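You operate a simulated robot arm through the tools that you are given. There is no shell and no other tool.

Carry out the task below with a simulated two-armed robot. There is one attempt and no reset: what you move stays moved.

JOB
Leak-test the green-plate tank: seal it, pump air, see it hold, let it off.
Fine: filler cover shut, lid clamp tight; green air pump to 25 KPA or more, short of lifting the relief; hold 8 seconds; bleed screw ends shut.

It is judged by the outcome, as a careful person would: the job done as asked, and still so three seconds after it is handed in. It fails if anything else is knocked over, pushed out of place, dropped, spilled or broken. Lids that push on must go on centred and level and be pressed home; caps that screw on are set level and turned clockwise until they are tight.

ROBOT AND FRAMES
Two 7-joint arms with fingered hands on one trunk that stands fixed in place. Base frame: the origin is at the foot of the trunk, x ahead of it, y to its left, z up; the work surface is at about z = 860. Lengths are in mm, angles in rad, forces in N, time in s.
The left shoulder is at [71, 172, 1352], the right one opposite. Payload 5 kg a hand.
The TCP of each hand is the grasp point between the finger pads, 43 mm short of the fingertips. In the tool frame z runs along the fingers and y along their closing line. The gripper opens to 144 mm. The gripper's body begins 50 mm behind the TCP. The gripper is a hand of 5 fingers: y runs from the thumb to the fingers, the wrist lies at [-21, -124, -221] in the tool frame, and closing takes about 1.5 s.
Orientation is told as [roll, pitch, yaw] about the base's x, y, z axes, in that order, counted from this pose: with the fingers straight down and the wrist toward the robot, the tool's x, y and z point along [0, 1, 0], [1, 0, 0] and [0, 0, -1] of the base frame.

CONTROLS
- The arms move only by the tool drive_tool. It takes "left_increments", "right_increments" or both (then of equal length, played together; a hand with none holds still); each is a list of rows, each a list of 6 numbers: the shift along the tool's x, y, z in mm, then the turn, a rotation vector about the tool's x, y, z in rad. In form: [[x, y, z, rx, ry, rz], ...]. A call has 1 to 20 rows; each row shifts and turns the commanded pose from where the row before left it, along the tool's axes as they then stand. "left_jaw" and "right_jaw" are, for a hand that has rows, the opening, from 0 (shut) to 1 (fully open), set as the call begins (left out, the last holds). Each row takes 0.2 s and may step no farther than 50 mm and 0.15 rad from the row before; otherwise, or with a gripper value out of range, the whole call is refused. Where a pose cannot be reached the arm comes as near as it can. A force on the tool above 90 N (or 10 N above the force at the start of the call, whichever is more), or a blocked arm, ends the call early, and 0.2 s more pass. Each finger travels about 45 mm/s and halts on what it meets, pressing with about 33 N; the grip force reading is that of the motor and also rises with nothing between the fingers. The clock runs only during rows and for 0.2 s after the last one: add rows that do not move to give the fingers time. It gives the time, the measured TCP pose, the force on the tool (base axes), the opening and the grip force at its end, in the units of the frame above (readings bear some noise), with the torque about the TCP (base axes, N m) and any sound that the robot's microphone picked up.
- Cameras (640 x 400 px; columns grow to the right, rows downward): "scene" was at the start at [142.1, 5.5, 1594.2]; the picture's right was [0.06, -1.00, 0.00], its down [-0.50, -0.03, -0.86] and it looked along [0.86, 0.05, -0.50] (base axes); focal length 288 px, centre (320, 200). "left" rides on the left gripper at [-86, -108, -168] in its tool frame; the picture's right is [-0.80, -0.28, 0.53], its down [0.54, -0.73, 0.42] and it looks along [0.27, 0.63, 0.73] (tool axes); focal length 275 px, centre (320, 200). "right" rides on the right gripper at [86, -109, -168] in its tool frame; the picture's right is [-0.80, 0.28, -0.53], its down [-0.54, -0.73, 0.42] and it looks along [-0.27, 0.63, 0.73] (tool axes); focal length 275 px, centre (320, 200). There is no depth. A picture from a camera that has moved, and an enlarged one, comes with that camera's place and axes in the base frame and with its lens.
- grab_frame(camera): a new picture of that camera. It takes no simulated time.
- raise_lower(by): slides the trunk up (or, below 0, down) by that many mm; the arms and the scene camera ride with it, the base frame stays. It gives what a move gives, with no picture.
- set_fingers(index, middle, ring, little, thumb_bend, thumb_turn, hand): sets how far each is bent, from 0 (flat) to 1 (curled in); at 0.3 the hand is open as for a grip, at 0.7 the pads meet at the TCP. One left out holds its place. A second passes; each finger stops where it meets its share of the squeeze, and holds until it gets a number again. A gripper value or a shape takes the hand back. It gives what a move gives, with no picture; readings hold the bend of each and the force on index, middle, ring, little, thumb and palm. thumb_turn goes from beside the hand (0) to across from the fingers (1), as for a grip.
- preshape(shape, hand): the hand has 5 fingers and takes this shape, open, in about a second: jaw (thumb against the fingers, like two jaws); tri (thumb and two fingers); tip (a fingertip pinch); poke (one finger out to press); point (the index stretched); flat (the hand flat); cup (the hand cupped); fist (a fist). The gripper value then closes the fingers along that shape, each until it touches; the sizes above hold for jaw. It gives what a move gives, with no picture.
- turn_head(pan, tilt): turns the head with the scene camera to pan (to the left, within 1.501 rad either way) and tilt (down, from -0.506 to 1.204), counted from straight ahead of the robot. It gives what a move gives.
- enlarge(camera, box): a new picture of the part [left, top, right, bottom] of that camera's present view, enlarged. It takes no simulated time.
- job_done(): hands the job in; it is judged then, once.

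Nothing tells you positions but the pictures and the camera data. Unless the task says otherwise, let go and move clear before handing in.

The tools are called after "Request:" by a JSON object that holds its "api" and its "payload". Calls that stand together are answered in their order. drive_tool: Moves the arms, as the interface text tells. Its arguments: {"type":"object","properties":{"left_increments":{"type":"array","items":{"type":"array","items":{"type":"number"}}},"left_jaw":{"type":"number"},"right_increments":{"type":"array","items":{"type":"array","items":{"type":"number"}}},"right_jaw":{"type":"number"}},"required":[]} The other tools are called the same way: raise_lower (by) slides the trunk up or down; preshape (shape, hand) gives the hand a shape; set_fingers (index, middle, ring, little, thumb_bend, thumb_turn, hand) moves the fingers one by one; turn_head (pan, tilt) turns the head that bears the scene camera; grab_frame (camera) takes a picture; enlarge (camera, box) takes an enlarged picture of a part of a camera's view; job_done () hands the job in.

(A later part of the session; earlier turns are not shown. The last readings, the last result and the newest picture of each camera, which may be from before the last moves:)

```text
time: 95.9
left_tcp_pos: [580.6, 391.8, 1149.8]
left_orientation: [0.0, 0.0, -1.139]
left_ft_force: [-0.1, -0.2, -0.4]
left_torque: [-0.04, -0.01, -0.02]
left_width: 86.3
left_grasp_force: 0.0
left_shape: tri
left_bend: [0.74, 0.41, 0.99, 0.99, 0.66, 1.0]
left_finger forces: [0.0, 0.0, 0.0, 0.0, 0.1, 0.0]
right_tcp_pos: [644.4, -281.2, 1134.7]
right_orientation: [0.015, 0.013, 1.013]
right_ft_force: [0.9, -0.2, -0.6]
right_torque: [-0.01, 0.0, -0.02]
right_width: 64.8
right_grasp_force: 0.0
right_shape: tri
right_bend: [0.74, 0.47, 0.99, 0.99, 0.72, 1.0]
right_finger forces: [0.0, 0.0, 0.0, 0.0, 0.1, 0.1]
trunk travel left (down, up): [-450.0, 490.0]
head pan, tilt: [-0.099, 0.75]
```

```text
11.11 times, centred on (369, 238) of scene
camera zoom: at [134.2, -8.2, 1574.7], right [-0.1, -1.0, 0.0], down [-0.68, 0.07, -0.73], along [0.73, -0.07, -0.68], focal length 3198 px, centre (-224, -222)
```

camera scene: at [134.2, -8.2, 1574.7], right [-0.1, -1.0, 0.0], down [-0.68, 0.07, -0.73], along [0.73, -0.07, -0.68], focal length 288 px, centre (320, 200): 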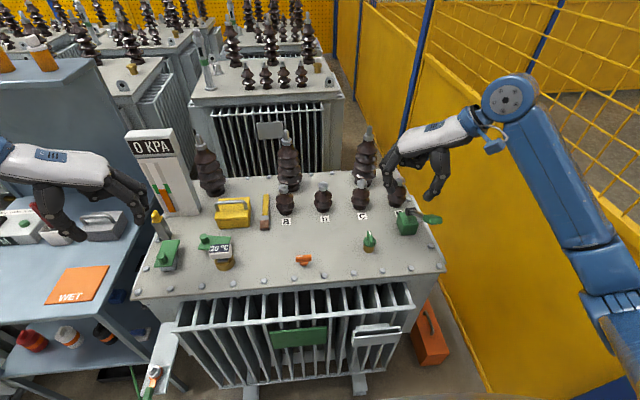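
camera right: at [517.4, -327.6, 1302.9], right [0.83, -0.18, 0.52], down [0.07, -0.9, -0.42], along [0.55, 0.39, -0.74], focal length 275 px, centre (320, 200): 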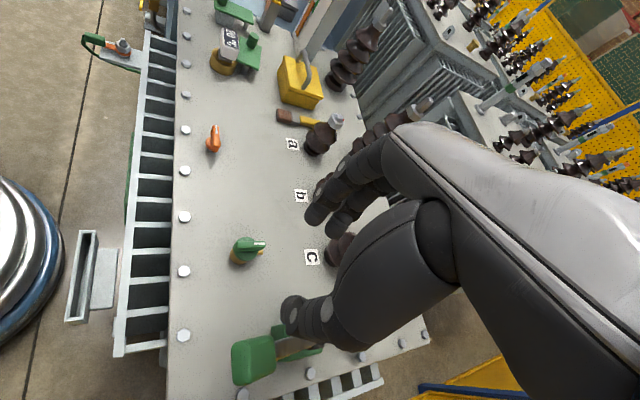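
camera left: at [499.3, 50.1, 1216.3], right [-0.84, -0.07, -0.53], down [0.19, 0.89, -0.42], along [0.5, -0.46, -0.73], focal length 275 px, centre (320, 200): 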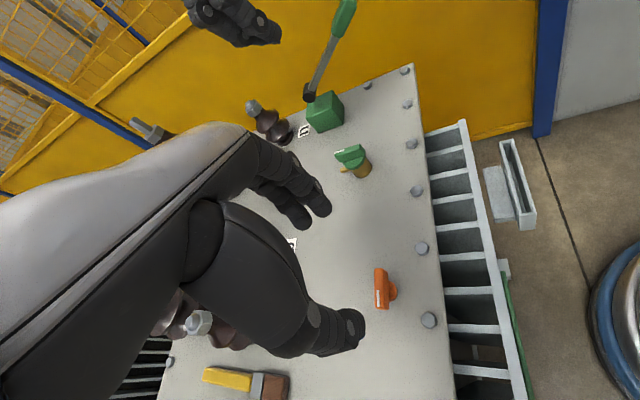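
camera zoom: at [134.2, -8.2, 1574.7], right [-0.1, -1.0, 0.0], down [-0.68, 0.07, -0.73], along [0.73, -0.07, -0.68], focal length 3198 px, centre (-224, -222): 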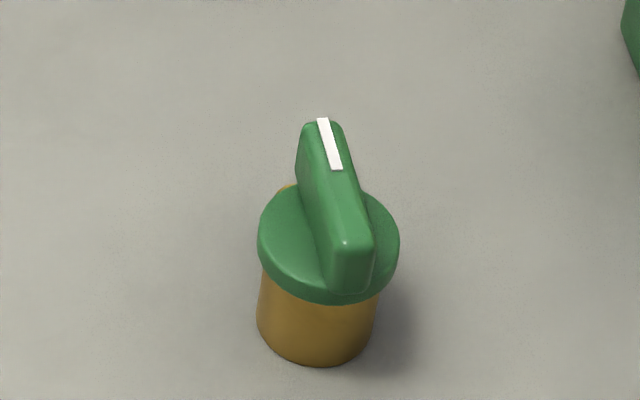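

The bleed screw's axis is at about (659, -209), bar top z ≈ 929. I set the right hand to yaw +90° and bring it above, checking clearance to the pump lever.

Request:
{"api": "drive_tool", "payload": {"right_increments": [[0, 0, 0, -0.013, -0.013, -0.14], [0, 0, 0, 0, 0, -0.14], [0, 0, 0, 0, 0, -0.14], [0, 0, 0, 0, 0, -0.14], [-7.3, 36, 40, 0, 0, 0], [-7.3, 36, 34, 0, 0, 0], [0, 0, 40, 0, 0, 0], [0, 0, 0, 0, 0, 0]], "right_jaw": 0.4}}

Request:
{"api": "enlarge", "payload": {"camera": "scene", "box": [320, 150, 460, 260]}}

Request:
{"api": "enlarge", "payload": {"camera": "right", "box": [180, 130, 440, 390]}}

```text
refused: row 5 steps farther than a row can; nothing moved
```

```text
3.64 times, centred on (390, 205) of scene
camera zoom: at [134.2, -8.2, 1574.7], right [-0.1, -1.0, 0.0], down [-0.68, 0.07, -0.73], along [0.73, -0.07, -0.68], focal length 1047 px, centre (66, 182)
```

zoom: 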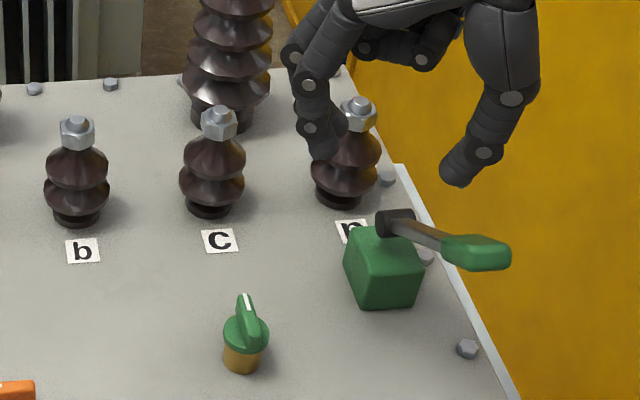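

```text
1.54 times, centred on (310, 260) of right
camera zoom: at [517.4, -327.6, 1302.9], right [0.83, -0.18, 0.52], down [0.07, -0.9, -0.42], along [0.55, 0.39, -0.74], focal length 424 px, centre (335, 108)
```

zoom: 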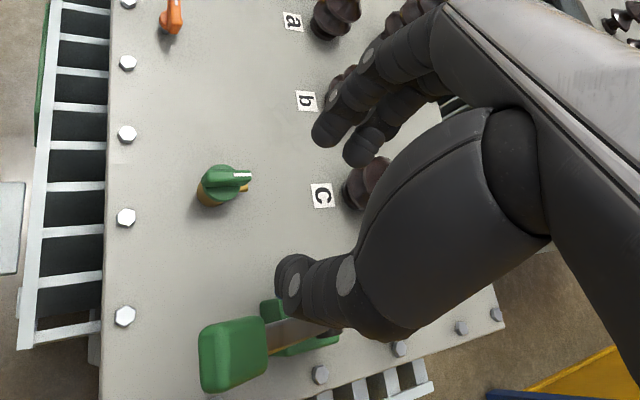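

Request:
{"api": "drive_tool", "payload": {"right_increments": [[0, 0, 0, -0.013, -0.013, -0.14], [0, 0, 0, 0, 0, -0.14], [0, 0, 0, 0, 0, -0.14], [0, 0, 0, 0, 0, -0.139], [-7.3, 36, 20, 0, 0, 0], [-7.3, 36, 20, 0, 0, 0], [0, 0, 35, 0, 0, 0], [0, 0, 35, 0, 0, 0], [0, 0, 0, 0, 0, 0]], "right_jaw": 0.4}}

Request:
{"api": "enlarge", "payload": {"camera": "scene", "box": [320, 150, 460, 260]}}

Request:
{"api": "enlarge", "payload": {"camera": "right", "box": [180, 130, 440, 390]}}

```text
time: 97.9
left_tcp_pos: [582.0, 392.1, 1149.7]
left_orientation: [0.001, 0.001, -1.138]
left_ft_force: [-0.4, 0.4, -0.3]
left_torque: [-0.01, 0.0, 0.02]
left_width: 86.7
left_grasp_force: 0.1
left_shape: tri
left_bend: [0.74, 0.41, 0.99, 0.99, 0.66, 1.0]
left_finger forces: [0.1, 0.1, 0.1, 0.0, 0.0, 0.0]
right_tcp_pos: [655.1, -208.3, 1026.5]
right_orientation: [0.001, 0.0, 1.572]
right_ft_force: [0.1, 0.6, -0.3]
right_torque: [0.0, -0.01, 0.03]
right_width: 57.7
right_grasp_force: 0.1
right_shape: tri
right_bend: [0.74, 0.49, 0.99, 0.99, 0.73, 1.0]
right_finger forces: [0.1, 0.1, 0.1, 0.1, 0.0, 0.1]
trunk travel left (down, up): [-450.0, 490.0]
head pan, tilt: [-0.099, 0.75]
```

```text
3.64 times, centred on (390, 205) of scene
camera zoom: at [134.2, -7.4, 1574.7], right [-0.1, -1.0, 0.0], down [-0.68, 0.07, -0.73], along [0.73, -0.07, -0.68], focal length 1047 px, centre (66, 182)
```

zoom: 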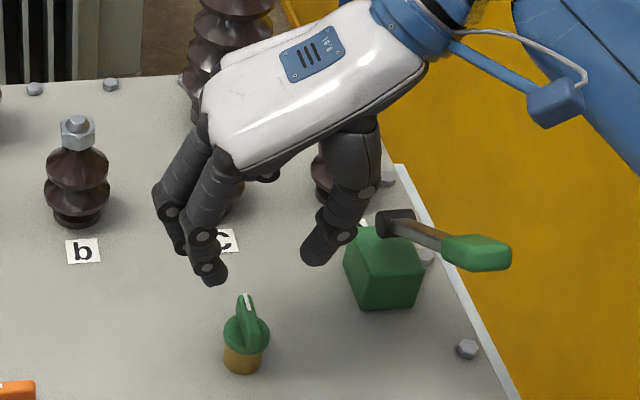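

```text
1.54 times, centred on (310, 260) of right
camera zoom: at [569.0, -318.1, 1192.1], right [0.8, 0.28, 0.53], down [0.54, -0.73, -0.42], along [0.27, 0.63, -0.73], focal length 424 px, centre (335, 108)
```

zoom: 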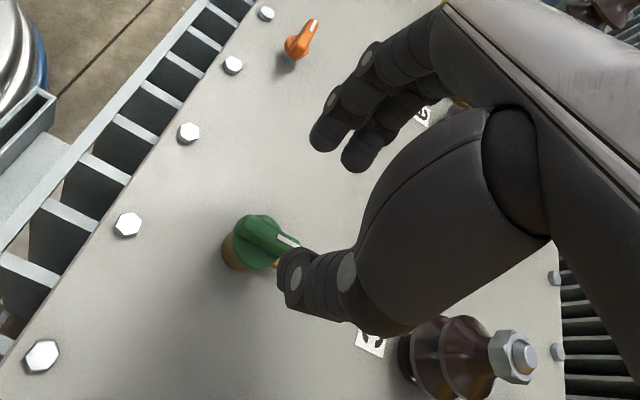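

Request:
{"api": "drive_tool", "payload": {"right_increments": [[-3.5, -0.7, 30, 0, 0, 0], [0, 0, 25, 0, 0, 0], [0, 0, 10, 0, 0, 0], [0, 0, 0, 0, 0, 0]]}}

Request:
{"api": "enlarge", "payload": {"camera": "scene", "box": [320, 150, 460, 260]}}

Request:
{"api": "enlarge", "payload": {"camera": "right", "box": [180, 130, 440, 390]}}

```text
time: 98.9
left_tcp_pos: [581.7, 390.6, 1150.4]
left_orientation: [0.0, 0.001, -1.14]
left_ft_force: [-0.2, -0.2, 0.0]
left_torque: [0.05, 0.01, 0.02]
left_width: 86.3
left_grasp_force: 0.1
left_shape: tri
left_bend: [0.74, 0.41, 0.99, 0.99, 0.66, 1.0]
left_finger forces: [0.0, 0.0, 0.0, 0.1, 0.0, 0.0]
right_tcp_pos: [660.1, -210.3, 961.0]
right_orientation: [0.0, -0.002, 1.57]
right_ft_force: [0.3, -0.8, 0.7]
right_torque: [-0.01, 0.01, 0.01]
right_width: 58.0
right_grasp_force: 0.1
right_shape: tri
right_bend: [0.74, 0.49, 0.99, 0.99, 0.73, 1.0]
right_finger forces: [0.0, 0.0, 0.1, 0.0, 0.0, 0.0]
trunk travel left (down, up): [-450.0, 490.0]
head pan, tilt: [-0.099, 0.75]
```

```text
3.64 times, centred on (390, 205) of scene
camera zoom: at [134.4, -8.1, 1574.7], right [-0.1, -1.0, 0.0], down [-0.68, 0.07, -0.73], along [0.73, -0.07, -0.68], focal length 1047 px, centre (66, 182)
```

zoom: 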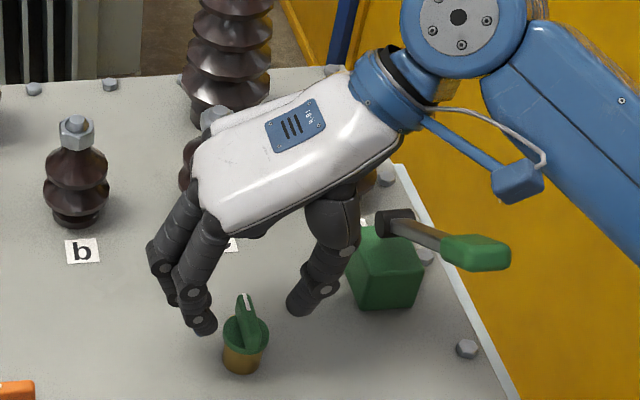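

```text
1.54 times, centred on (310, 260) of right
camera zoom: at [574.4, -318.7, 1126.6], right [0.8, 0.28, 0.53], down [0.54, -0.73, -0.42], along [0.27, 0.63, -0.73], focal length 424 px, centre (335, 108)
```

zoom: 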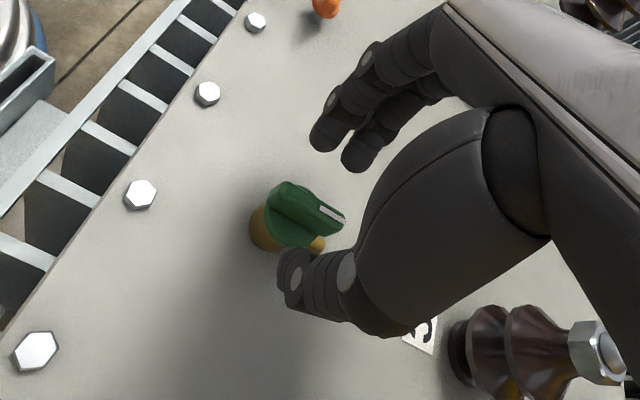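

Well placed. I close and try turning clockwise to learn whether the bleed is open or already shut.

Request:
{"api": "drive_tool", "payload": {"right_increments": [[0, 0, 0, 0, 0, 0], [0, 0, 0, 0, 0, 0], [0, 0, 0, 0, 0, 0], [0, 0, 0, 0, 0, 0], [0, 0, 0, 0, 0, 0], [0, 0, 0, 0, 0, 0], [0, 0, 0, 0, 0, 0], [0, 0, 0, 0, 0, 0]], "right_jaw": 0.0}}

Request:
{"api": "drive_tool", "payload": {"right_increments": [[0, 0, 0, 0, 0, 0.05], [0, 0, 0, 0, 0, 0.05], [0, 0, 0, 0, 0, 0.05], [0, 0, 0, 0, 0, 0.05]]}}

Request:
{"api": "enlarge", "payload": {"camera": "right", "box": [180, 130, 440, 390]}}

Request:
{"api": "enlarge", "payload": {"camera": "scene", "box": [330, 190, 410, 260]}}

```text
time: 100.7
left_tcp_pos: [580.7, 391.0, 1151.1]
left_orientation: [0.0, 0.0, -1.141]
left_ft_force: [0.3, 0.2, 0.0]
left_torque: [0.0, -0.03, -0.02]
left_width: 86.2
left_grasp_force: 0.1
left_shape: tri
left_bend: [0.74, 0.41, 0.99, 0.99, 0.66, 1.0]
left_finger forces: [0.0, 0.0, 0.1, 0.0, 0.0, 0.0]
right_tcp_pos: [659.2, -209.0, 961.0]
right_orientation: [0.001, -0.003, 1.572]
right_ft_force: [-1.1, 3.0, 5.0]
right_torque: [0.2, 0.05, 0.02]
right_width: 0.5
right_grasp_force: 33.7
right_shape: tri
right_bend: [0.71, 0.7, 1.0, 1.0, 0.72, 1.0]
right_finger forces: [0.1, 18.4, 0.0, 0.0, 24.3, 0.0]
trunk travel left (down, up): [-450.0, 490.0]
head pan, tilt: [-0.099, 0.75]
```

```text
time: 101.7
left_tcp_pos: [581.0, 392.7, 1149.9]
left_orientation: [0.0, 0.001, -1.137]
left_ft_force: [-0.7, 0.0, 0.4]
left_torque: [-0.01, 0.01, 0.03]
left_width: 86.4
left_grasp_force: 0.1
left_shape: tri
left_bend: [0.74, 0.41, 0.99, 0.99, 0.66, 1.0]
left_finger forces: [0.0, 0.0, 0.0, 0.0, 0.1, 0.1]
right_tcp_pos: [659.0, -208.7, 961.8]
right_orientation: [0.003, -0.002, 1.371]
right_ft_force: [-5.5, 4.6, 1.5]
right_torque: [0.27, 0.15, 0.38]
right_width: 0.0
right_grasp_force: 33.0
right_shape: tri
right_bend: [0.71, 0.69, 1.0, 1.0, 0.72, 1.0]
right_finger forces: [0.0, 21.3, 0.0, 0.0, 22.4, 0.1]
trunk travel left (down, up): [-450.0, 490.0]
head pan, tilt: [-0.099, 0.75]
```

```text
1.54 times, centred on (310, 260) of right
camera zoom: at [554.1, -298.3, 1128.4], right [0.84, 0.12, 0.53], down [0.39, -0.82, -0.42], along [0.39, 0.56, -0.73], focal length 424 px, centre (335, 108)
```

zoom: 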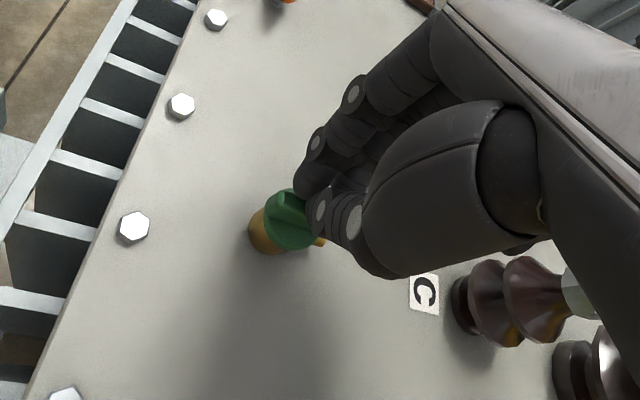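

```text
5.71 times, centred on (370, 225) of scene
camera zoom: at [133.2, -7.6, 1574.8], right [-0.1, -1.0, 0.0], down [-0.68, 0.07, -0.73], along [0.73, -0.07, -0.68], focal length 1645 px, centre (34, 57)
```

zoom: 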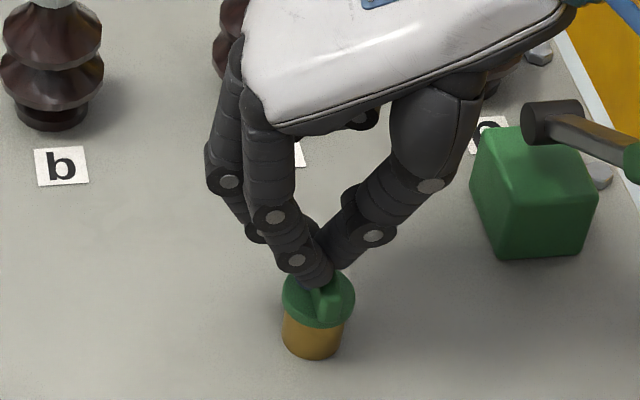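

Request:
{"api": "enlarge", "payload": {"camera": "scene", "box": [365, 218, 405, 248]}}

Request:
{"api": "enlarge", "payload": {"camera": "right", "box": [265, 200, 345, 260]}}

```text
13.33 times, centred on (385, 233) of scene
camera zoom: at [133.2, -7.6, 1574.8], right [-0.1, -1.0, 0.0], down [-0.68, 0.07, -0.73], along [0.73, -0.07, -0.68], focal length 3838 px, centre (-547, -240)
```

zoom: 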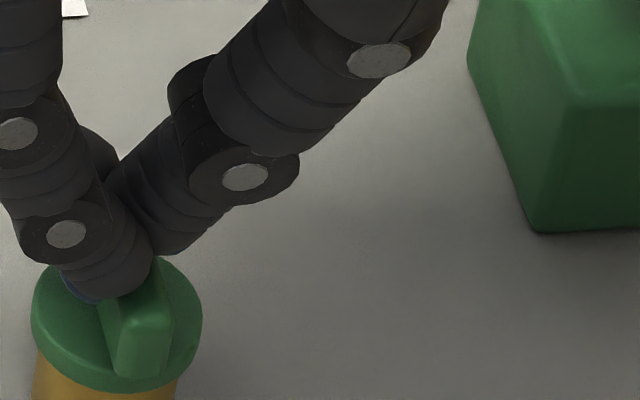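

```text
6.67 times, centred on (305, 230) of right
camera zoom: at [554.1, -298.3, 1128.4], right [0.84, 0.12, 0.53], down [0.39, -0.82, -0.42], along [0.39, 0.56, -0.73], focal length 1835 px, centre (420, 0)
```

zoom: 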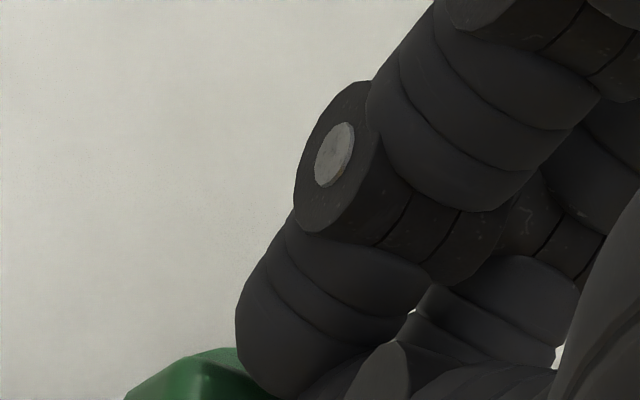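

Request:
{"api": "drive_tool", "payload": {"right_increments": [[0, 0, 0, 0, 0, 0.06], [0, 0, 0, 0, 0, 0.06], [0, 0, 0, 0, 0, 0.06], [0, 0, 0, 0, 0, 0.06]]}}

Request:
{"api": "enlarge", "payload": {"camera": "scene", "box": [350, 218, 390, 248]}}

```text
time: 102.7
left_tcp_pos: [579.0, 392.3, 1149.9]
left_orientation: [-0.001, -0.001, -1.14]
left_ft_force: [-0.9, 0.1, 0.4]
left_torque: [-0.01, -0.01, 0.03]
left_width: 86.0
left_grasp_force: 0.2
left_shape: tri
left_bend: [0.74, 0.41, 0.99, 0.99, 0.66, 1.0]
left_finger forces: [0.0, 0.0, 0.0, 0.1, 0.0, 0.1]
right_tcp_pos: [659.7, -207.8, 962.9]
right_orientation: [0.0, -0.002, 1.129]
right_ft_force: [-10.4, 5.3, 3.4]
right_torque: [0.26, 0.25, 0.52]
right_width: 0.0
right_grasp_force: 33.2
right_shape: tri
right_bend: [0.71, 0.68, 1.0, 1.0, 0.71, 1.0]
right_finger forces: [0.0, 24.5, 0.0, 0.0, 24.6, 0.0]
trunk travel left (down, up): [-450.0, 490.0]
head pan, tilt: [-0.099, 0.75]
```

```text
13.33 times, centred on (370, 233) of scene
camera zoom: at [132.5, -7.6, 1574.9], right [-0.1, -1.0, 0.0], down [-0.68, 0.07, -0.73], along [0.73, -0.07, -0.68], focal length 3838 px, centre (-347, -240)
```

zoom: 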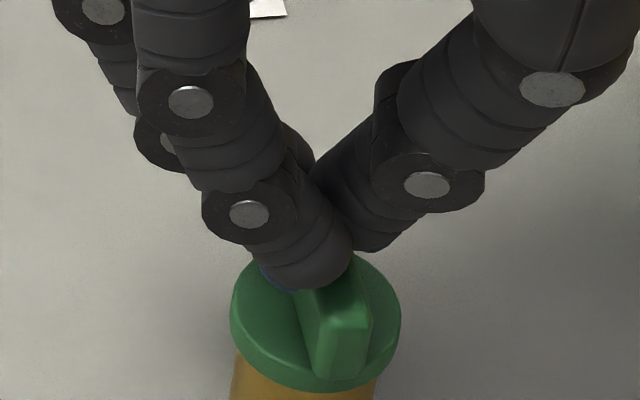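

The bleed screw does not budge clockwise under 0.5 N·m - it is already shut. I release it and rise, then study the pump lever.

Request:
{"api": "drive_tool", "payload": {"right_increments": [[0, 0, 0, 0, 0, 0], [0, 0, 0, 0, 0, 0], [0, 0, 0, 0, 0, 0], [0, 0, 0, 0, 0, 0], [0, 0, 0, 0, 0, 0], [0, 0, -30, 0, 0, 0], [0, 0, -40, 0, 0, 0], [0, 0, -40, 0, 0, 0], [0, 0, -40, 0, 0, 0], [0, 0, -40, 0, 0, 0]], "right_jaw": 0.5}}

Request:
{"api": "enlarge", "payload": {"camera": "scene", "box": [350, 190, 450, 260]}}

Request:
{"api": "grab_frame", "payload": {"camera": "right"}}

Request:
{"api": "enlarge", "payload": {"camera": "scene", "box": [120, 120, 220, 220]}}

```text
time: 104.9
left_tcp_pos: [580.8, 392.0, 1150.5]
left_orientation: [0.0, 0.0, -1.141]
left_ft_force: [0.6, 0.5, 0.0]
left_torque: [-0.02, -0.05, -0.01]
left_width: 86.4
left_grasp_force: 0.0
left_shape: tri
left_bend: [0.74, 0.41, 0.99, 0.99, 0.66, 1.0]
left_finger forces: [0.1, 0.1, 0.1, 0.0, 0.1, 0.0]
right_tcp_pos: [661.2, -209.3, 1155.6]
right_orientation: [0.0, 0.0, 1.132]
right_ft_force: [-0.2, -0.1, 0.1]
right_torque: [-0.03, -0.02, -0.02]
right_width: 71.7
right_grasp_force: 0.0
right_shape: tri
right_bend: [0.74, 0.45, 0.99, 0.99, 0.7, 1.0]
right_finger forces: [0.0, 0.0, 0.1, 0.0, 0.0, 0.0]
trunk travel left (down, up): [-450.0, 490.0]
head pan, tilt: [-0.099, 0.75]
```

```text
5.71 times, centred on (400, 225) of scene
camera zoom: at [133.8, -7.7, 1574.6], right [-0.1, -0.99, 0.0], down [-0.68, 0.07, -0.73], along [0.73, -0.07, -0.68], focal length 1645 px, centre (-137, 57)
```

zoom: 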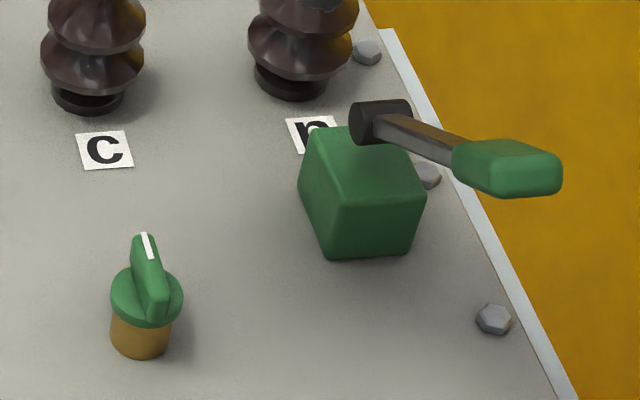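

```text
taken
camera right: at [537.5, -271.7, 1320.4], right [0.84, -0.08, 0.53], down [0.18, -0.89, -0.42], along [0.51, 0.45, -0.73], focal length 275 px, centre (320, 200)
```

right: 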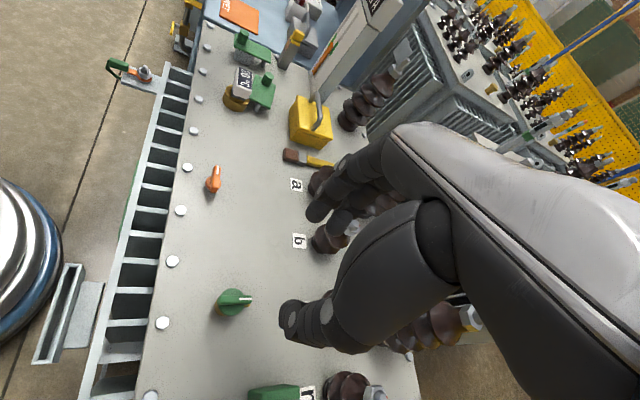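

```text
4.00 times, centred on (170, 170) of scene
camera zoom: at [133.8, -7.7, 1574.6], right [-0.1, -0.99, 0.0], down [-0.68, 0.07, -0.73], along [0.73, -0.07, -0.68], focal length 1151 px, centre (920, 320)
```

zoom: 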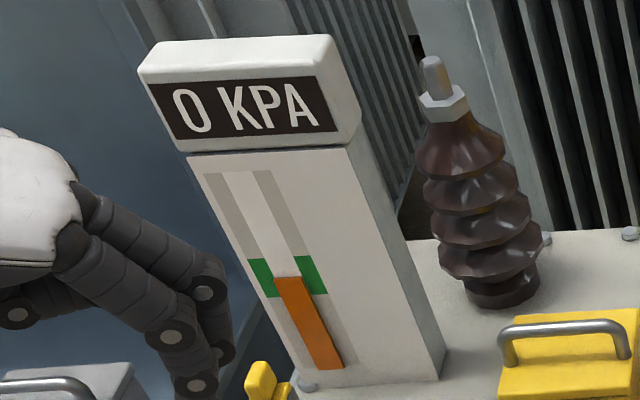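

The bleed pointer hasn't moved, so it is shut. Next the pump: the lever handle centre is about (625, -355, 1011), pivoting about y at (744, -358, 920). I bring the right hand over the handle, closing line across it.

Request:
{"api": "drive_tool", "payload": {"right_increments": [[0, 0, 0, 0, 0, -0.1463], [0, 0, 0, 0, 0, -0.1463], [0, 0, 0, 0, 0, -0.1463], [9, -36.5, 5, 0, 0, 0], [9, -36.5, 5, 0, 0, 0], [9, -36.5, 5, 0, 0, 0], [9, -36.5, 5, 0, 0, 0], [0, 0, 0, 0, 0, 0]]}}

Request:
{"api": "grab_frame", "payload": {"camera": "scene"}}

Request:
{"api": "grab_frame", "payload": {"camera": "right"}}

```text
time: 106.7
left_tcp_pos: [581.4, 392.6, 1149.4]
left_orientation: [-0.001, 0.001, -1.14]
left_ft_force: [1.3, 0.3, -1.3]
left_torque: [-0.02, 0.04, -0.03]
left_width: 86.1
left_grasp_force: 0.1
left_shape: tri
left_bend: [0.74, 0.41, 0.99, 0.99, 0.66, 1.0]
left_finger forces: [0.0, 0.0, 0.0, 0.0, 0.0, 0.0]
right_tcp_pos: [623.4, -355.0, 1129.5]
right_orientation: [0.0, -0.003, 1.57]
right_ft_force: [-0.4, 0.4, 0.4]
right_torque: [-0.03, 0.01, 0.02]
right_width: 72.1
right_grasp_force: 0.1
right_shape: tri
right_bend: [0.74, 0.45, 0.99, 0.99, 0.7, 1.0]
right_finger forces: [0.0, 0.0, 0.0, 0.0, 0.0, 0.0]
trunk travel left (down, up): [-450.0, 490.0]
head pan, tilt: [-0.099, 0.75]
```

```text
taken
camera scene: at [134.8, -7.3, 1574.6], right [-0.1, -0.99, 0.0], down [-0.68, 0.07, -0.73], along [0.73, -0.07, -0.68], focal length 288 px, centre (320, 200)
```

scene: 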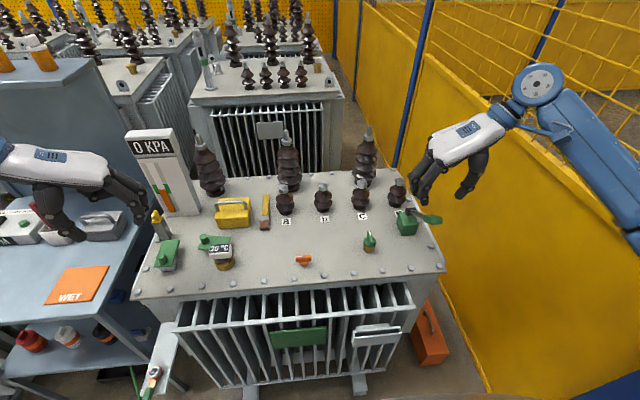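

```text
taken
camera right: at [537.4, -463.5, 1296.3], right [0.8, 0.28, 0.53], down [0.54, -0.73, -0.42], along [0.27, 0.63, -0.73], focal length 275 px, centre (320, 200)
```

right: 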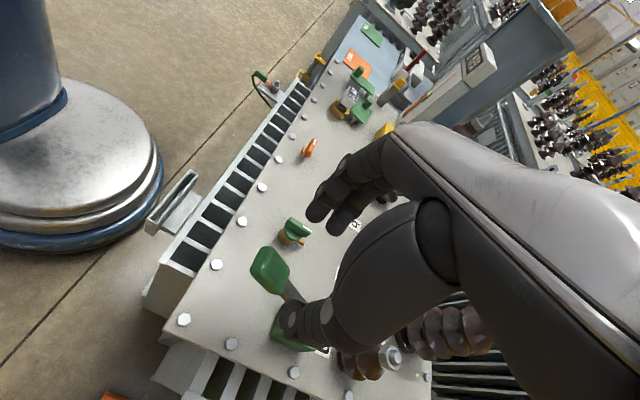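

Request:
{"api": "enlarge", "payload": {"camera": "right", "box": [230, 230, 350, 350]}}

Request:
{"api": "enlarge", "payload": {"camera": "scene", "box": [390, 170, 470, 240]}}

```text
3.33 times, centred on (290, 290) of right
camera zoom: at [537.4, -463.5, 1296.3], right [0.8, 0.28, 0.53], down [0.54, -0.73, -0.42], along [0.27, 0.63, -0.73], focal length 918 px, centre (420, -100)
```

zoom: 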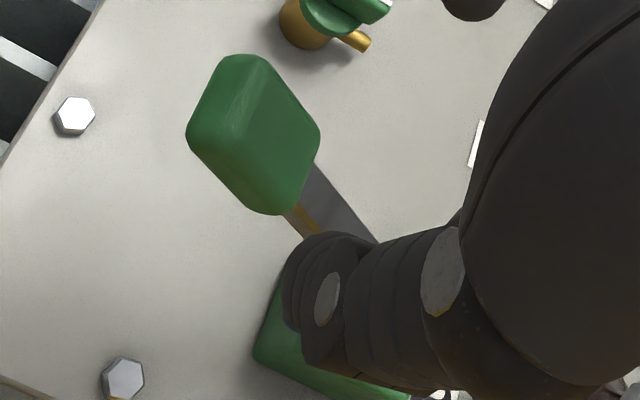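

```text
5.71 times, centred on (430, 205) of scene
camera zoom: at [134.8, -7.3, 1574.6], right [-0.1, -0.99, 0.0], down [-0.68, 0.07, -0.73], along [0.73, -0.07, -0.68], focal length 1645 px, centre (-309, 171)
```

zoom: 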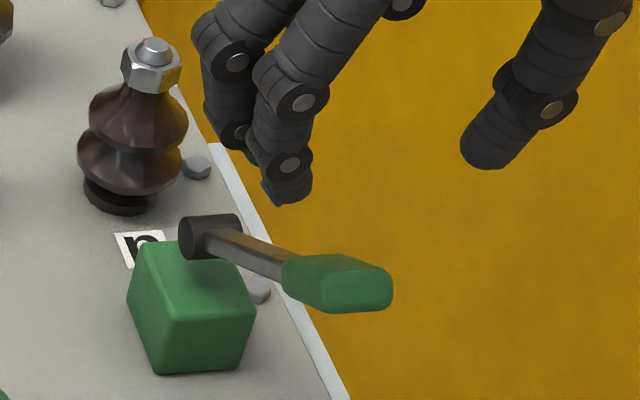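

The lever geometry agrees with this view: handle centre about (620, -355, 1016), 29 mm wide. I lower the hand astride it.

Request:
{"api": "drive_tool", "payload": {"right_increments": [[2, 0, 35, 0, 0, 0], [1, 0, 35, 0, 0, 0], [0, 0, 26, 0, 0, 0], [0, 0, 0, 0, 0, 0]]}}

Request:
{"api": "enlarge", "payload": {"camera": "right", "box": [200, 140, 440, 380]}}

Request:
{"api": "enlarge", "payload": {"camera": "scene", "box": [390, 170, 470, 240]}}

```text
time: 107.7
left_tcp_pos: [581.3, 392.1, 1150.6]
left_orientation: [0.0, -0.001, -1.139]
left_ft_force: [-0.2, 0.1, -0.4]
left_torque: [0.03, 0.01, 0.05]
left_width: 86.6
left_grasp_force: 0.1
left_shape: tri
left_bend: [0.74, 0.41, 0.99, 0.99, 0.66, 1.0]
left_finger forces: [0.0, 0.0, 0.1, 0.0, 0.0, 0.1]
right_tcp_pos: [621.7, -354.4, 1036.3]
right_orientation: [-0.001, -0.002, 1.568]
right_ft_force: [0.3, -0.5, 0.1]
right_torque: [-0.01, -0.02, -0.02]
right_width: 71.8
right_grasp_force: 0.0
right_shape: tri
right_bend: [0.74, 0.45, 0.99, 0.99, 0.7, 1.0]
right_finger forces: [0.0, 0.1, 0.0, 0.0, 0.1, 0.1]
trunk travel left (down, up): [-450.0, 490.0]
head pan, tilt: [-0.099, 0.75]
```

```text
1.67 times, centred on (320, 260) of right
camera zoom: at [535.6, -463.4, 1202.1], right [0.8, 0.28, 0.53], down [0.54, -0.73, -0.42], along [0.27, 0.63, -0.73], focal length 459 px, centre (320, 100)
```

zoom: 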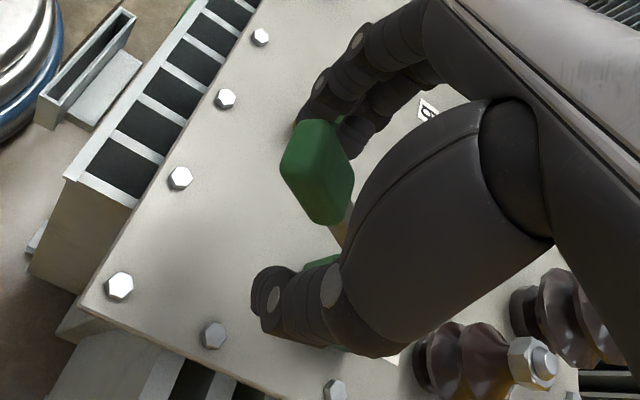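

```text
5.71 times, centred on (430, 205) of scene
camera zoom: at [134.0, -8.5, 1574.7], right [-0.1, -0.99, 0.0], down [-0.68, 0.07, -0.73], along [0.73, -0.07, -0.68], focal length 1645 px, centre (-309, 171)
```

zoom: 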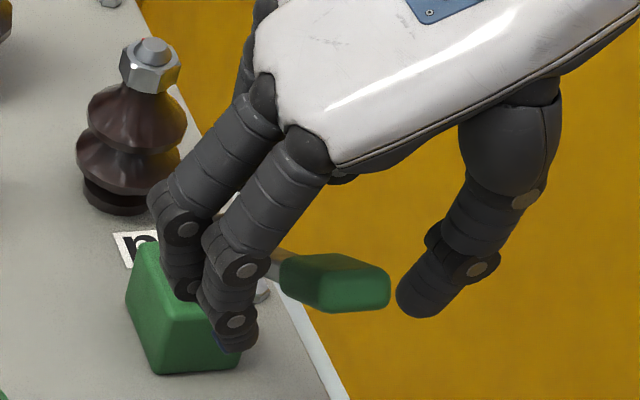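

Request:
{"api": "drive_tool", "payload": {"right_increments": [[0, 0, 0, 0, 0, 0], [0, 0, 0, 0, 0, 0], [0, 0, 0, 0, 0, 0], [0, 0, 0, 0, 0, 0], [0, 0, 0, 0, 0, 0], [0, 0, 0, 0, 0, 0], [0, 0, 0, 0, 0, 0]], "right_jaw": 0.0}}

Request:
{"api": "enlarge", "payload": {"camera": "right", "box": [200, 140, 440, 380]}}

Request:
{"api": "enlarge", "payload": {"camera": "scene", "box": [390, 170, 470, 240]}}

```text
time: 109.3
left_tcp_pos: [581.8, 391.2, 1149.9]
left_orientation: [0.001, 0.002, -1.14]
left_ft_force: [0.3, -0.1, 0.1]
left_torque: [-0.01, 0.0, -0.01]
left_width: 86.3
left_grasp_force: 0.0
left_shape: tri
left_bend: [0.74, 0.41, 0.99, 0.99, 0.66, 1.0]
left_finger forces: [0.0, 0.0, 0.0, 0.0, 0.0, 0.0]
right_tcp_pos: [620.6, -354.4, 1035.7]
right_orientation: [0.0, -0.001, 1.57]
right_ft_force: [-1.8, 1.3, -9.4]
right_torque: [-0.2, 0.0, -0.1]
right_width: 24.4
right_grasp_force: 33.2
right_shape: tri
right_bend: [0.73, 0.57, 1.0, 1.0, 0.74, 1.0]
right_finger forces: [14.5, 11.8, 0.0, 0.1, 27.2, 0.0]
trunk travel left (down, up): [-450.0, 490.0]
head pan, tilt: [-0.099, 0.75]
```

```text
1.67 times, centred on (320, 260) of right
camera zoom: at [536.2, -463.6, 1201.5], right [0.8, 0.28, 0.53], down [0.54, -0.73, -0.43], along [0.27, 0.63, -0.73], focal length 459 px, centre (320, 100)
```

zoom: 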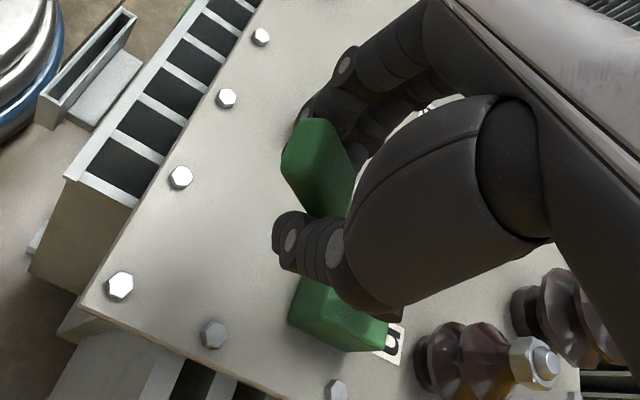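

```text
5.71 times, centred on (430, 205) of scene
camera zoom: at [134.9, -8.7, 1574.6], right [-0.1, -1.0, 0.0], down [-0.68, 0.07, -0.73], along [0.73, -0.07, -0.68], focal length 1645 px, centre (-309, 171)
```

zoom: 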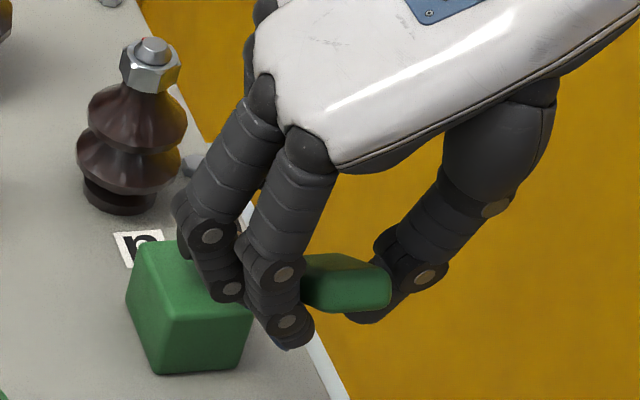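

The handle is firmly held. I stroke it down along its arc gently and watch the force and the gauge.

Request:
{"api": "drive_tool", "payload": {"right_increments": [[5.9, 0, 8.7, 0, 0, 0], [5.8, 0, 8.8, 0, 0, 0]]}}

Request:
{"api": "enlarge", "payload": {"camera": "scene", "box": [120, 120, 220, 220]}}

Request:
{"api": "enlarge", "payload": {"camera": "scene", "box": [390, 170, 470, 240]}}

```text
time: 109.9
left_tcp_pos: [581.6, 392.9, 1149.2]
left_orientation: [-0.002, 0.003, -1.138]
left_ft_force: [-1.2, -0.3, 0.5]
left_torque: [0.02, -0.01, -0.01]
left_width: 86.3
left_grasp_force: 0.1
left_shape: tri
left_bend: [0.74, 0.41, 0.99, 0.99, 0.66, 1.0]
left_finger forces: [0.0, 0.0, 0.0, 0.0, 0.0, 0.0]
right_tcp_pos: [611.7, -354.7, 1018.0]
right_orientation: [-0.004, -0.004, 1.568]
right_ft_force: [11.7, -0.4, 0.9]
right_torque: [-0.13, -0.59, -0.33]
right_width: 25.3
right_grasp_force: 32.5
right_shape: tri
right_bend: [0.73, 0.57, 1.0, 1.0, 0.74, 1.0]
right_finger forces: [16.2, 17.5, 0.0, 0.0, 26.0, 0.0]
trunk travel left (down, up): [-450.0, 490.0]
head pan, tilt: [-0.099, 0.75]
```

```text
4.00 times, centred on (170, 170) of scene
camera zoom: at [136.2, -8.3, 1574.6], right [-0.1, -1.0, 0.0], down [-0.68, 0.07, -0.73], along [0.73, -0.07, -0.68], focal length 1151 px, centre (920, 320)
```

zoom: 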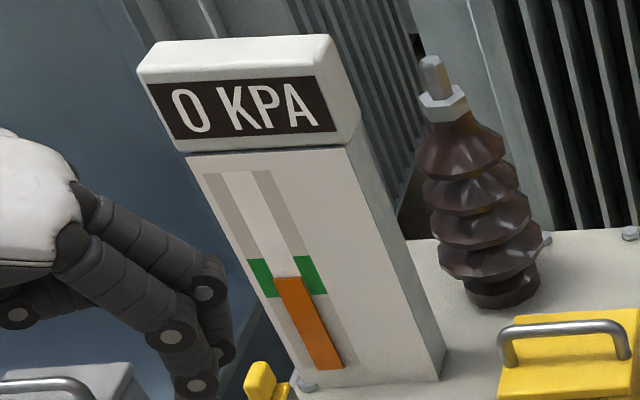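

```text
5.71 times, centred on (430, 205) of scene
camera zoom: at [136.2, -8.3, 1574.6], right [-0.1, -1.0, 0.0], down [-0.68, 0.07, -0.73], along [0.73, -0.07, -0.68], focal length 1645 px, centre (-309, 171)
```

zoom: 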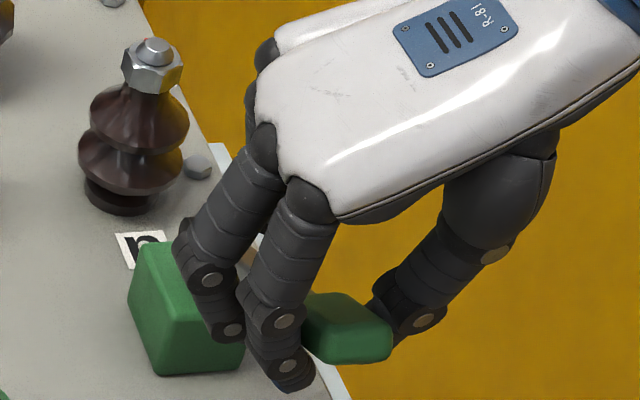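

Request:
{"api": "drive_tool", "payload": {"right_increments": [[4.5, 0, 12.5, 0, 0, 0], [4.5, 0, 12.5, 0, 0, 0], [3, 0, 13, 0, 0, 0]]}}

Request:
{"api": "enlarge", "payload": {"camera": "scene", "box": [120, 120, 220, 220]}}

Request:
{"api": "enlarge", "payload": {"camera": "scene", "box": [390, 170, 470, 240]}}

```text
time: 110.7
left_tcp_pos: [581.7, 390.6, 1150.0]
left_orientation: [0.001, 0.002, -1.138]
left_ft_force: [0.3, 0.0, 0.3]
left_torque: [-0.01, 0.04, -0.01]
left_width: 86.0
left_grasp_force: 0.1
left_shape: tri
left_bend: [0.74, 0.41, 0.99, 0.99, 0.66, 1.0]
left_finger forces: [0.1, 0.0, 0.0, 0.0, 0.1, 0.0]
right_tcp_pos: [597.1, -354.8, 981.2]
right_orientation: [0.0, -0.002, 1.569]
right_ft_force: [2.3, -0.3, 1.8]
right_torque: [0.05, 0.03, -0.06]
right_width: 19.3
right_grasp_force: 33.3
right_shape: tri
right_bend: [0.74, 0.74, 1.0, 1.0, 0.8, 1.0]
right_finger forces: [0.0, 0.0, 3.3, 0.1, 0.3, 0.0]
trunk travel left (down, up): [-450.0, 490.0]
head pan, tilt: [-0.099, 0.75]
```

```text
4.00 times, centred on (170, 170) of scene
camera zoom: at [134.7, -8.6, 1574.7], right [-0.1, -0.99, 0.0], down [-0.68, 0.07, -0.73], along [0.73, -0.07, -0.68], focal length 1151 px, centre (920, 320)
```

zoom: 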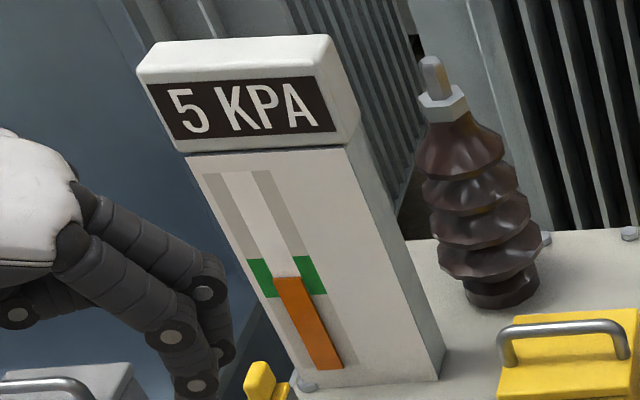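

```text
5.71 times, centred on (430, 205) of scene
camera zoom: at [134.7, -8.6, 1574.7], right [-0.1, -0.99, 0.0], down [-0.68, 0.07, -0.73], along [0.73, -0.07, -0.68], focal length 1645 px, centre (-309, 171)
```

zoom: 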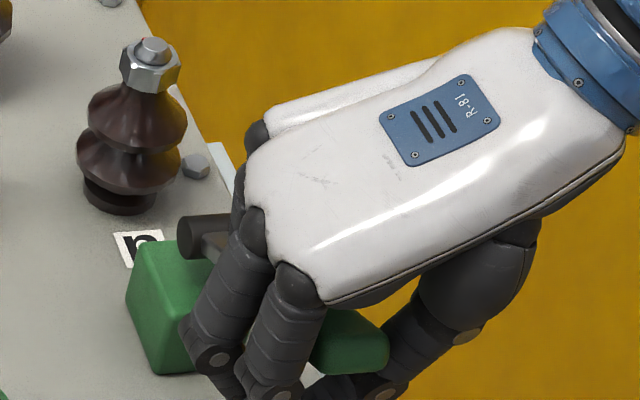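

The gauge rose to 5 KPA. The fingers slid round under the handle and now enclose it, which still works for stroking both ways. I continue down in small steps.

Request:
{"api": "drive_tool", "payload": {"right_increments": [[2, 0, 12, 0, 0, 0], [1.5, 0, 12, 0, 0, 0]]}}

Request:
{"api": "enlarge", "payload": {"camera": "scene", "box": [120, 120, 220, 220]}}

Request:
{"api": "enlarge", "payload": {"camera": "scene", "box": [390, 170, 490, 260]}}

Request:
{"api": "grab_frame", "payload": {"camera": "right"}}

```text
time: 111.3
left_tcp_pos: [581.3, 390.9, 1150.1]
left_orientation: [-0.002, -0.001, -1.14]
left_ft_force: [-0.4, 0.7, 0.6]
left_torque: [0.01, -0.04, -0.02]
left_width: 86.2
left_grasp_force: 0.1
left_shape: tri
left_bend: [0.74, 0.41, 0.99, 0.99, 0.66, 1.0]
left_finger forces: [0.0, 0.1, 0.1, 0.0, 0.0, 0.0]
right_tcp_pos: [593.0, -354.3, 960.2]
right_orientation: [-0.001, -0.002, 1.569]
right_ft_force: [-2.4, -2.8, 7.1]
right_torque: [0.19, -0.37, -0.02]
right_width: 19.4
right_grasp_force: 33.0
right_shape: tri
right_bend: [0.74, 0.74, 0.99, 1.0, 0.8, 1.0]
right_finger forces: [0.0, 0.0, 9.9, 0.0, 4.7, 0.0]
trunk travel left (down, up): [-450.0, 490.0]
head pan, tilt: [-0.099, 0.75]
```

```text
4.00 times, centred on (170, 170) of scene
camera zoom: at [132.9, -8.5, 1574.9], right [-0.1, -0.99, 0.0], down [-0.68, 0.07, -0.73], along [0.73, -0.07, -0.68], focal length 1151 px, centre (920, 320)
```

zoom: 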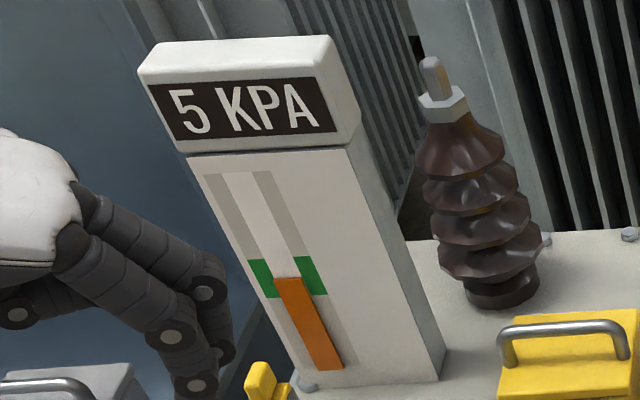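

```text
4.44 times, centred on (440, 215) of scene
camera zoom: at [132.9, -8.5, 1574.9], right [-0.1, -0.99, 0.0], down [-0.68, 0.07, -0.73], along [0.73, -0.07, -0.68], focal length 1279 px, centre (-213, 133)
```

zoom: 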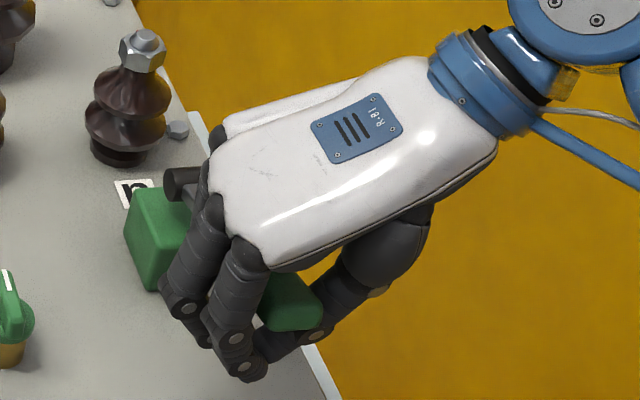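

```text
taken
camera right: at [506.6, -462.7, 1125.5], right [0.8, 0.28, 0.54], down [0.54, -0.73, -0.42], along [0.27, 0.63, -0.73], focal length 275 px, centre (320, 200)
```

right: 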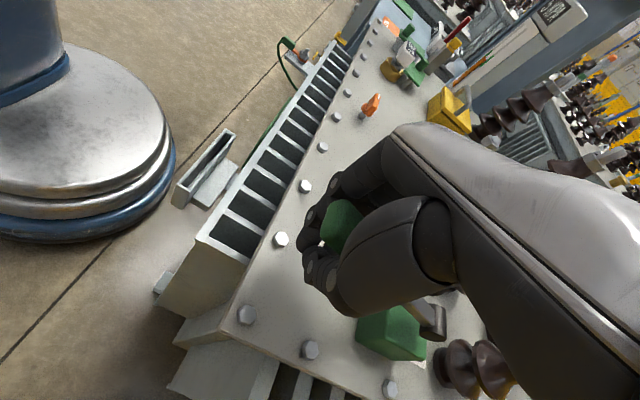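

Request:
{"api": "drive_tool", "payload": {"right_increments": [[1, 0, 12, 0, 0, 0], [0.5, 0, 12, 0, 0, 0]]}}

Request:
{"api": "enlarge", "payload": {"camera": "scene", "box": [120, 120, 220, 220]}}

Request:
{"api": "enlarge", "payload": {"camera": "scene", "box": [390, 170, 490, 260]}}

```text
time: 111.9
left_tcp_pos: [579.3, 392.0, 1151.7]
left_orientation: [0.002, 0.0, -1.14]
left_ft_force: [0.7, 0.3, 0.0]
left_torque: [0.03, -0.02, 0.0]
left_width: 86.4
left_grasp_force: 0.0
left_shape: tri
left_bend: [0.74, 0.41, 0.99, 0.99, 0.66, 1.0]
left_finger forces: [0.0, 0.0, 0.0, 0.0, 0.0, 0.1]
right_tcp_pos: [590.7, -353.7, 936.0]
right_orientation: [-0.002, -0.002, 1.568]
right_ft_force: [-9.5, -1.5, 15.9]
right_torque: [0.78, -1.64, 0.48]
right_width: 20.5
right_grasp_force: 33.0
right_shape: tri
right_bend: [0.74, 0.74, 1.0, 1.0, 0.78, 1.0]
right_finger forces: [0.0, 0.0, 40.0, 0.0, 20.6, 0.0]
trunk travel left (down, up): [-450.0, 490.0]
head pan, tilt: [-0.099, 0.75]
```

```text
4.00 times, centred on (170, 170) of scene
camera zoom: at [131.1, -8.0, 1575.2], right [-0.1, -0.99, 0.0], down [-0.68, 0.07, -0.73], along [0.73, -0.07, -0.68], focal length 1151 px, centre (920, 320)
```

zoom: 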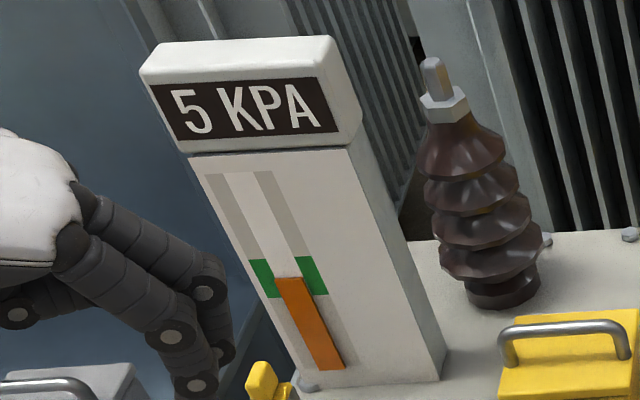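

```text
4.44 times, centred on (440, 215) of scene
camera zoom: at [131.1, -8.0, 1575.2], right [-0.1, -0.99, 0.0], down [-0.68, 0.07, -0.73], along [0.73, -0.07, -0.68], focal length 1279 px, centre (-213, 133)
```

zoom: 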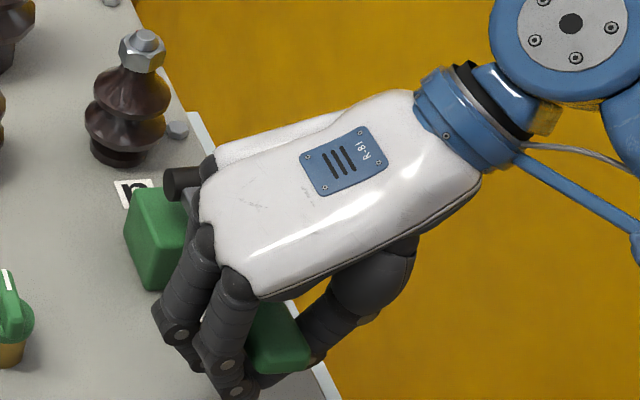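

It stays at 5 KPA for this stroke, so each full stroke seems to give about 5. I lift the lever back up along its arc.

Request:
{"api": "drive_tool", "payload": {"right_increments": [[-2.5, 0, -14, 0, 0, 0], [-2.5, 0, -14, 0, 0, 0], [-5.8, 0, -12.5, 0, 0, 0], [-5.8, 0, -12.5, 0, 0, 0], [-5.3, 0, -8.1, 0, 0, 0], [-5.3, 0, -8.1, 0, 0, 0]]}}

Request:
{"api": "enlarge", "payload": {"camera": "scene", "box": [120, 120, 220, 220]}}

Request:
{"api": "enlarge", "payload": {"camera": "scene", "box": [390, 170, 490, 260]}}

Request:
{"api": "enlarge", "payload": {"camera": "right", "box": [240, 140, 460, 380]}}

```text
time: 113.3
left_tcp_pos: [581.2, 390.0, 1151.4]
left_orientation: [0.0, 0.003, -1.139]
left_ft_force: [-0.2, 0.3, 0.5]
left_torque: [0.0, 0.02, 0.03]
left_width: 86.0
left_grasp_force: 0.0
left_shape: tri
left_bend: [0.74, 0.41, 0.99, 0.99, 0.66, 1.0]
left_finger forces: [0.1, 0.1, 0.0, 0.0, 0.0, 0.0]
right_tcp_pos: [618.8, -355.0, 1001.5]
right_orientation: [0.004, -0.004, 1.569]
right_ft_force: [-5.0, -2.2, -6.0]
right_torque: [0.13, -0.02, -0.04]
right_width: 19.6
right_grasp_force: 33.0
right_shape: tri
right_bend: [0.74, 0.74, 1.0, 1.0, 0.8, 1.0]
right_finger forces: [0.1, 0.1, 0.0, 0.0, 6.7, 0.1]
trunk travel left (down, up): [-450.0, 490.0]
head pan, tilt: [-0.099, 0.75]
```

```text
4.00 times, centred on (170, 170) of scene
camera zoom: at [134.1, -9.6, 1574.5], right [-0.1, -0.99, 0.0], down [-0.68, 0.07, -0.73], along [0.73, -0.07, -0.68], focal length 1151 px, centre (920, 320)
```

zoom: 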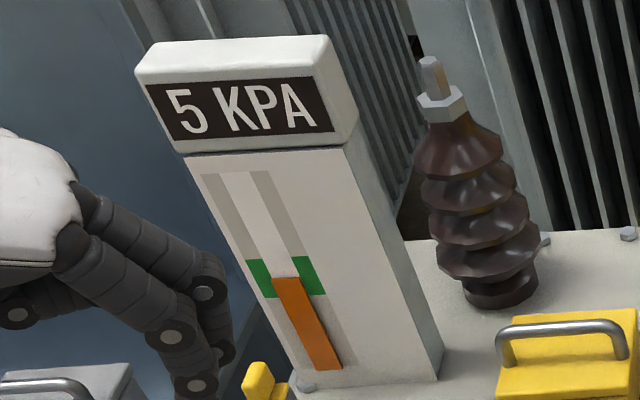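

```text
4.44 times, centred on (440, 215) of scene
camera zoom: at [134.1, -9.6, 1574.5], right [-0.1, -0.99, 0.0], down [-0.68, 0.07, -0.73], along [0.73, -0.07, -0.68], focal length 1279 px, centre (-213, 133)
```

zoom: 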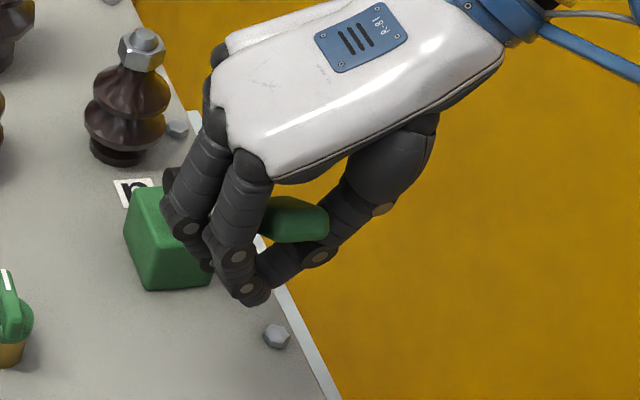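

```text
1.67 times, centred on (350, 260) of right
camera zoom: at [533.3, -463.9, 1167.3], right [0.8, 0.28, 0.53], down [0.54, -0.73, -0.43], along [0.27, 0.63, -0.73], focal length 459 px, centre (270, 100)
```

zoom: 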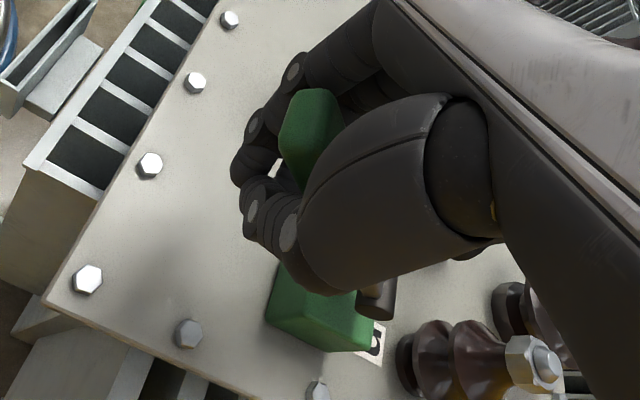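

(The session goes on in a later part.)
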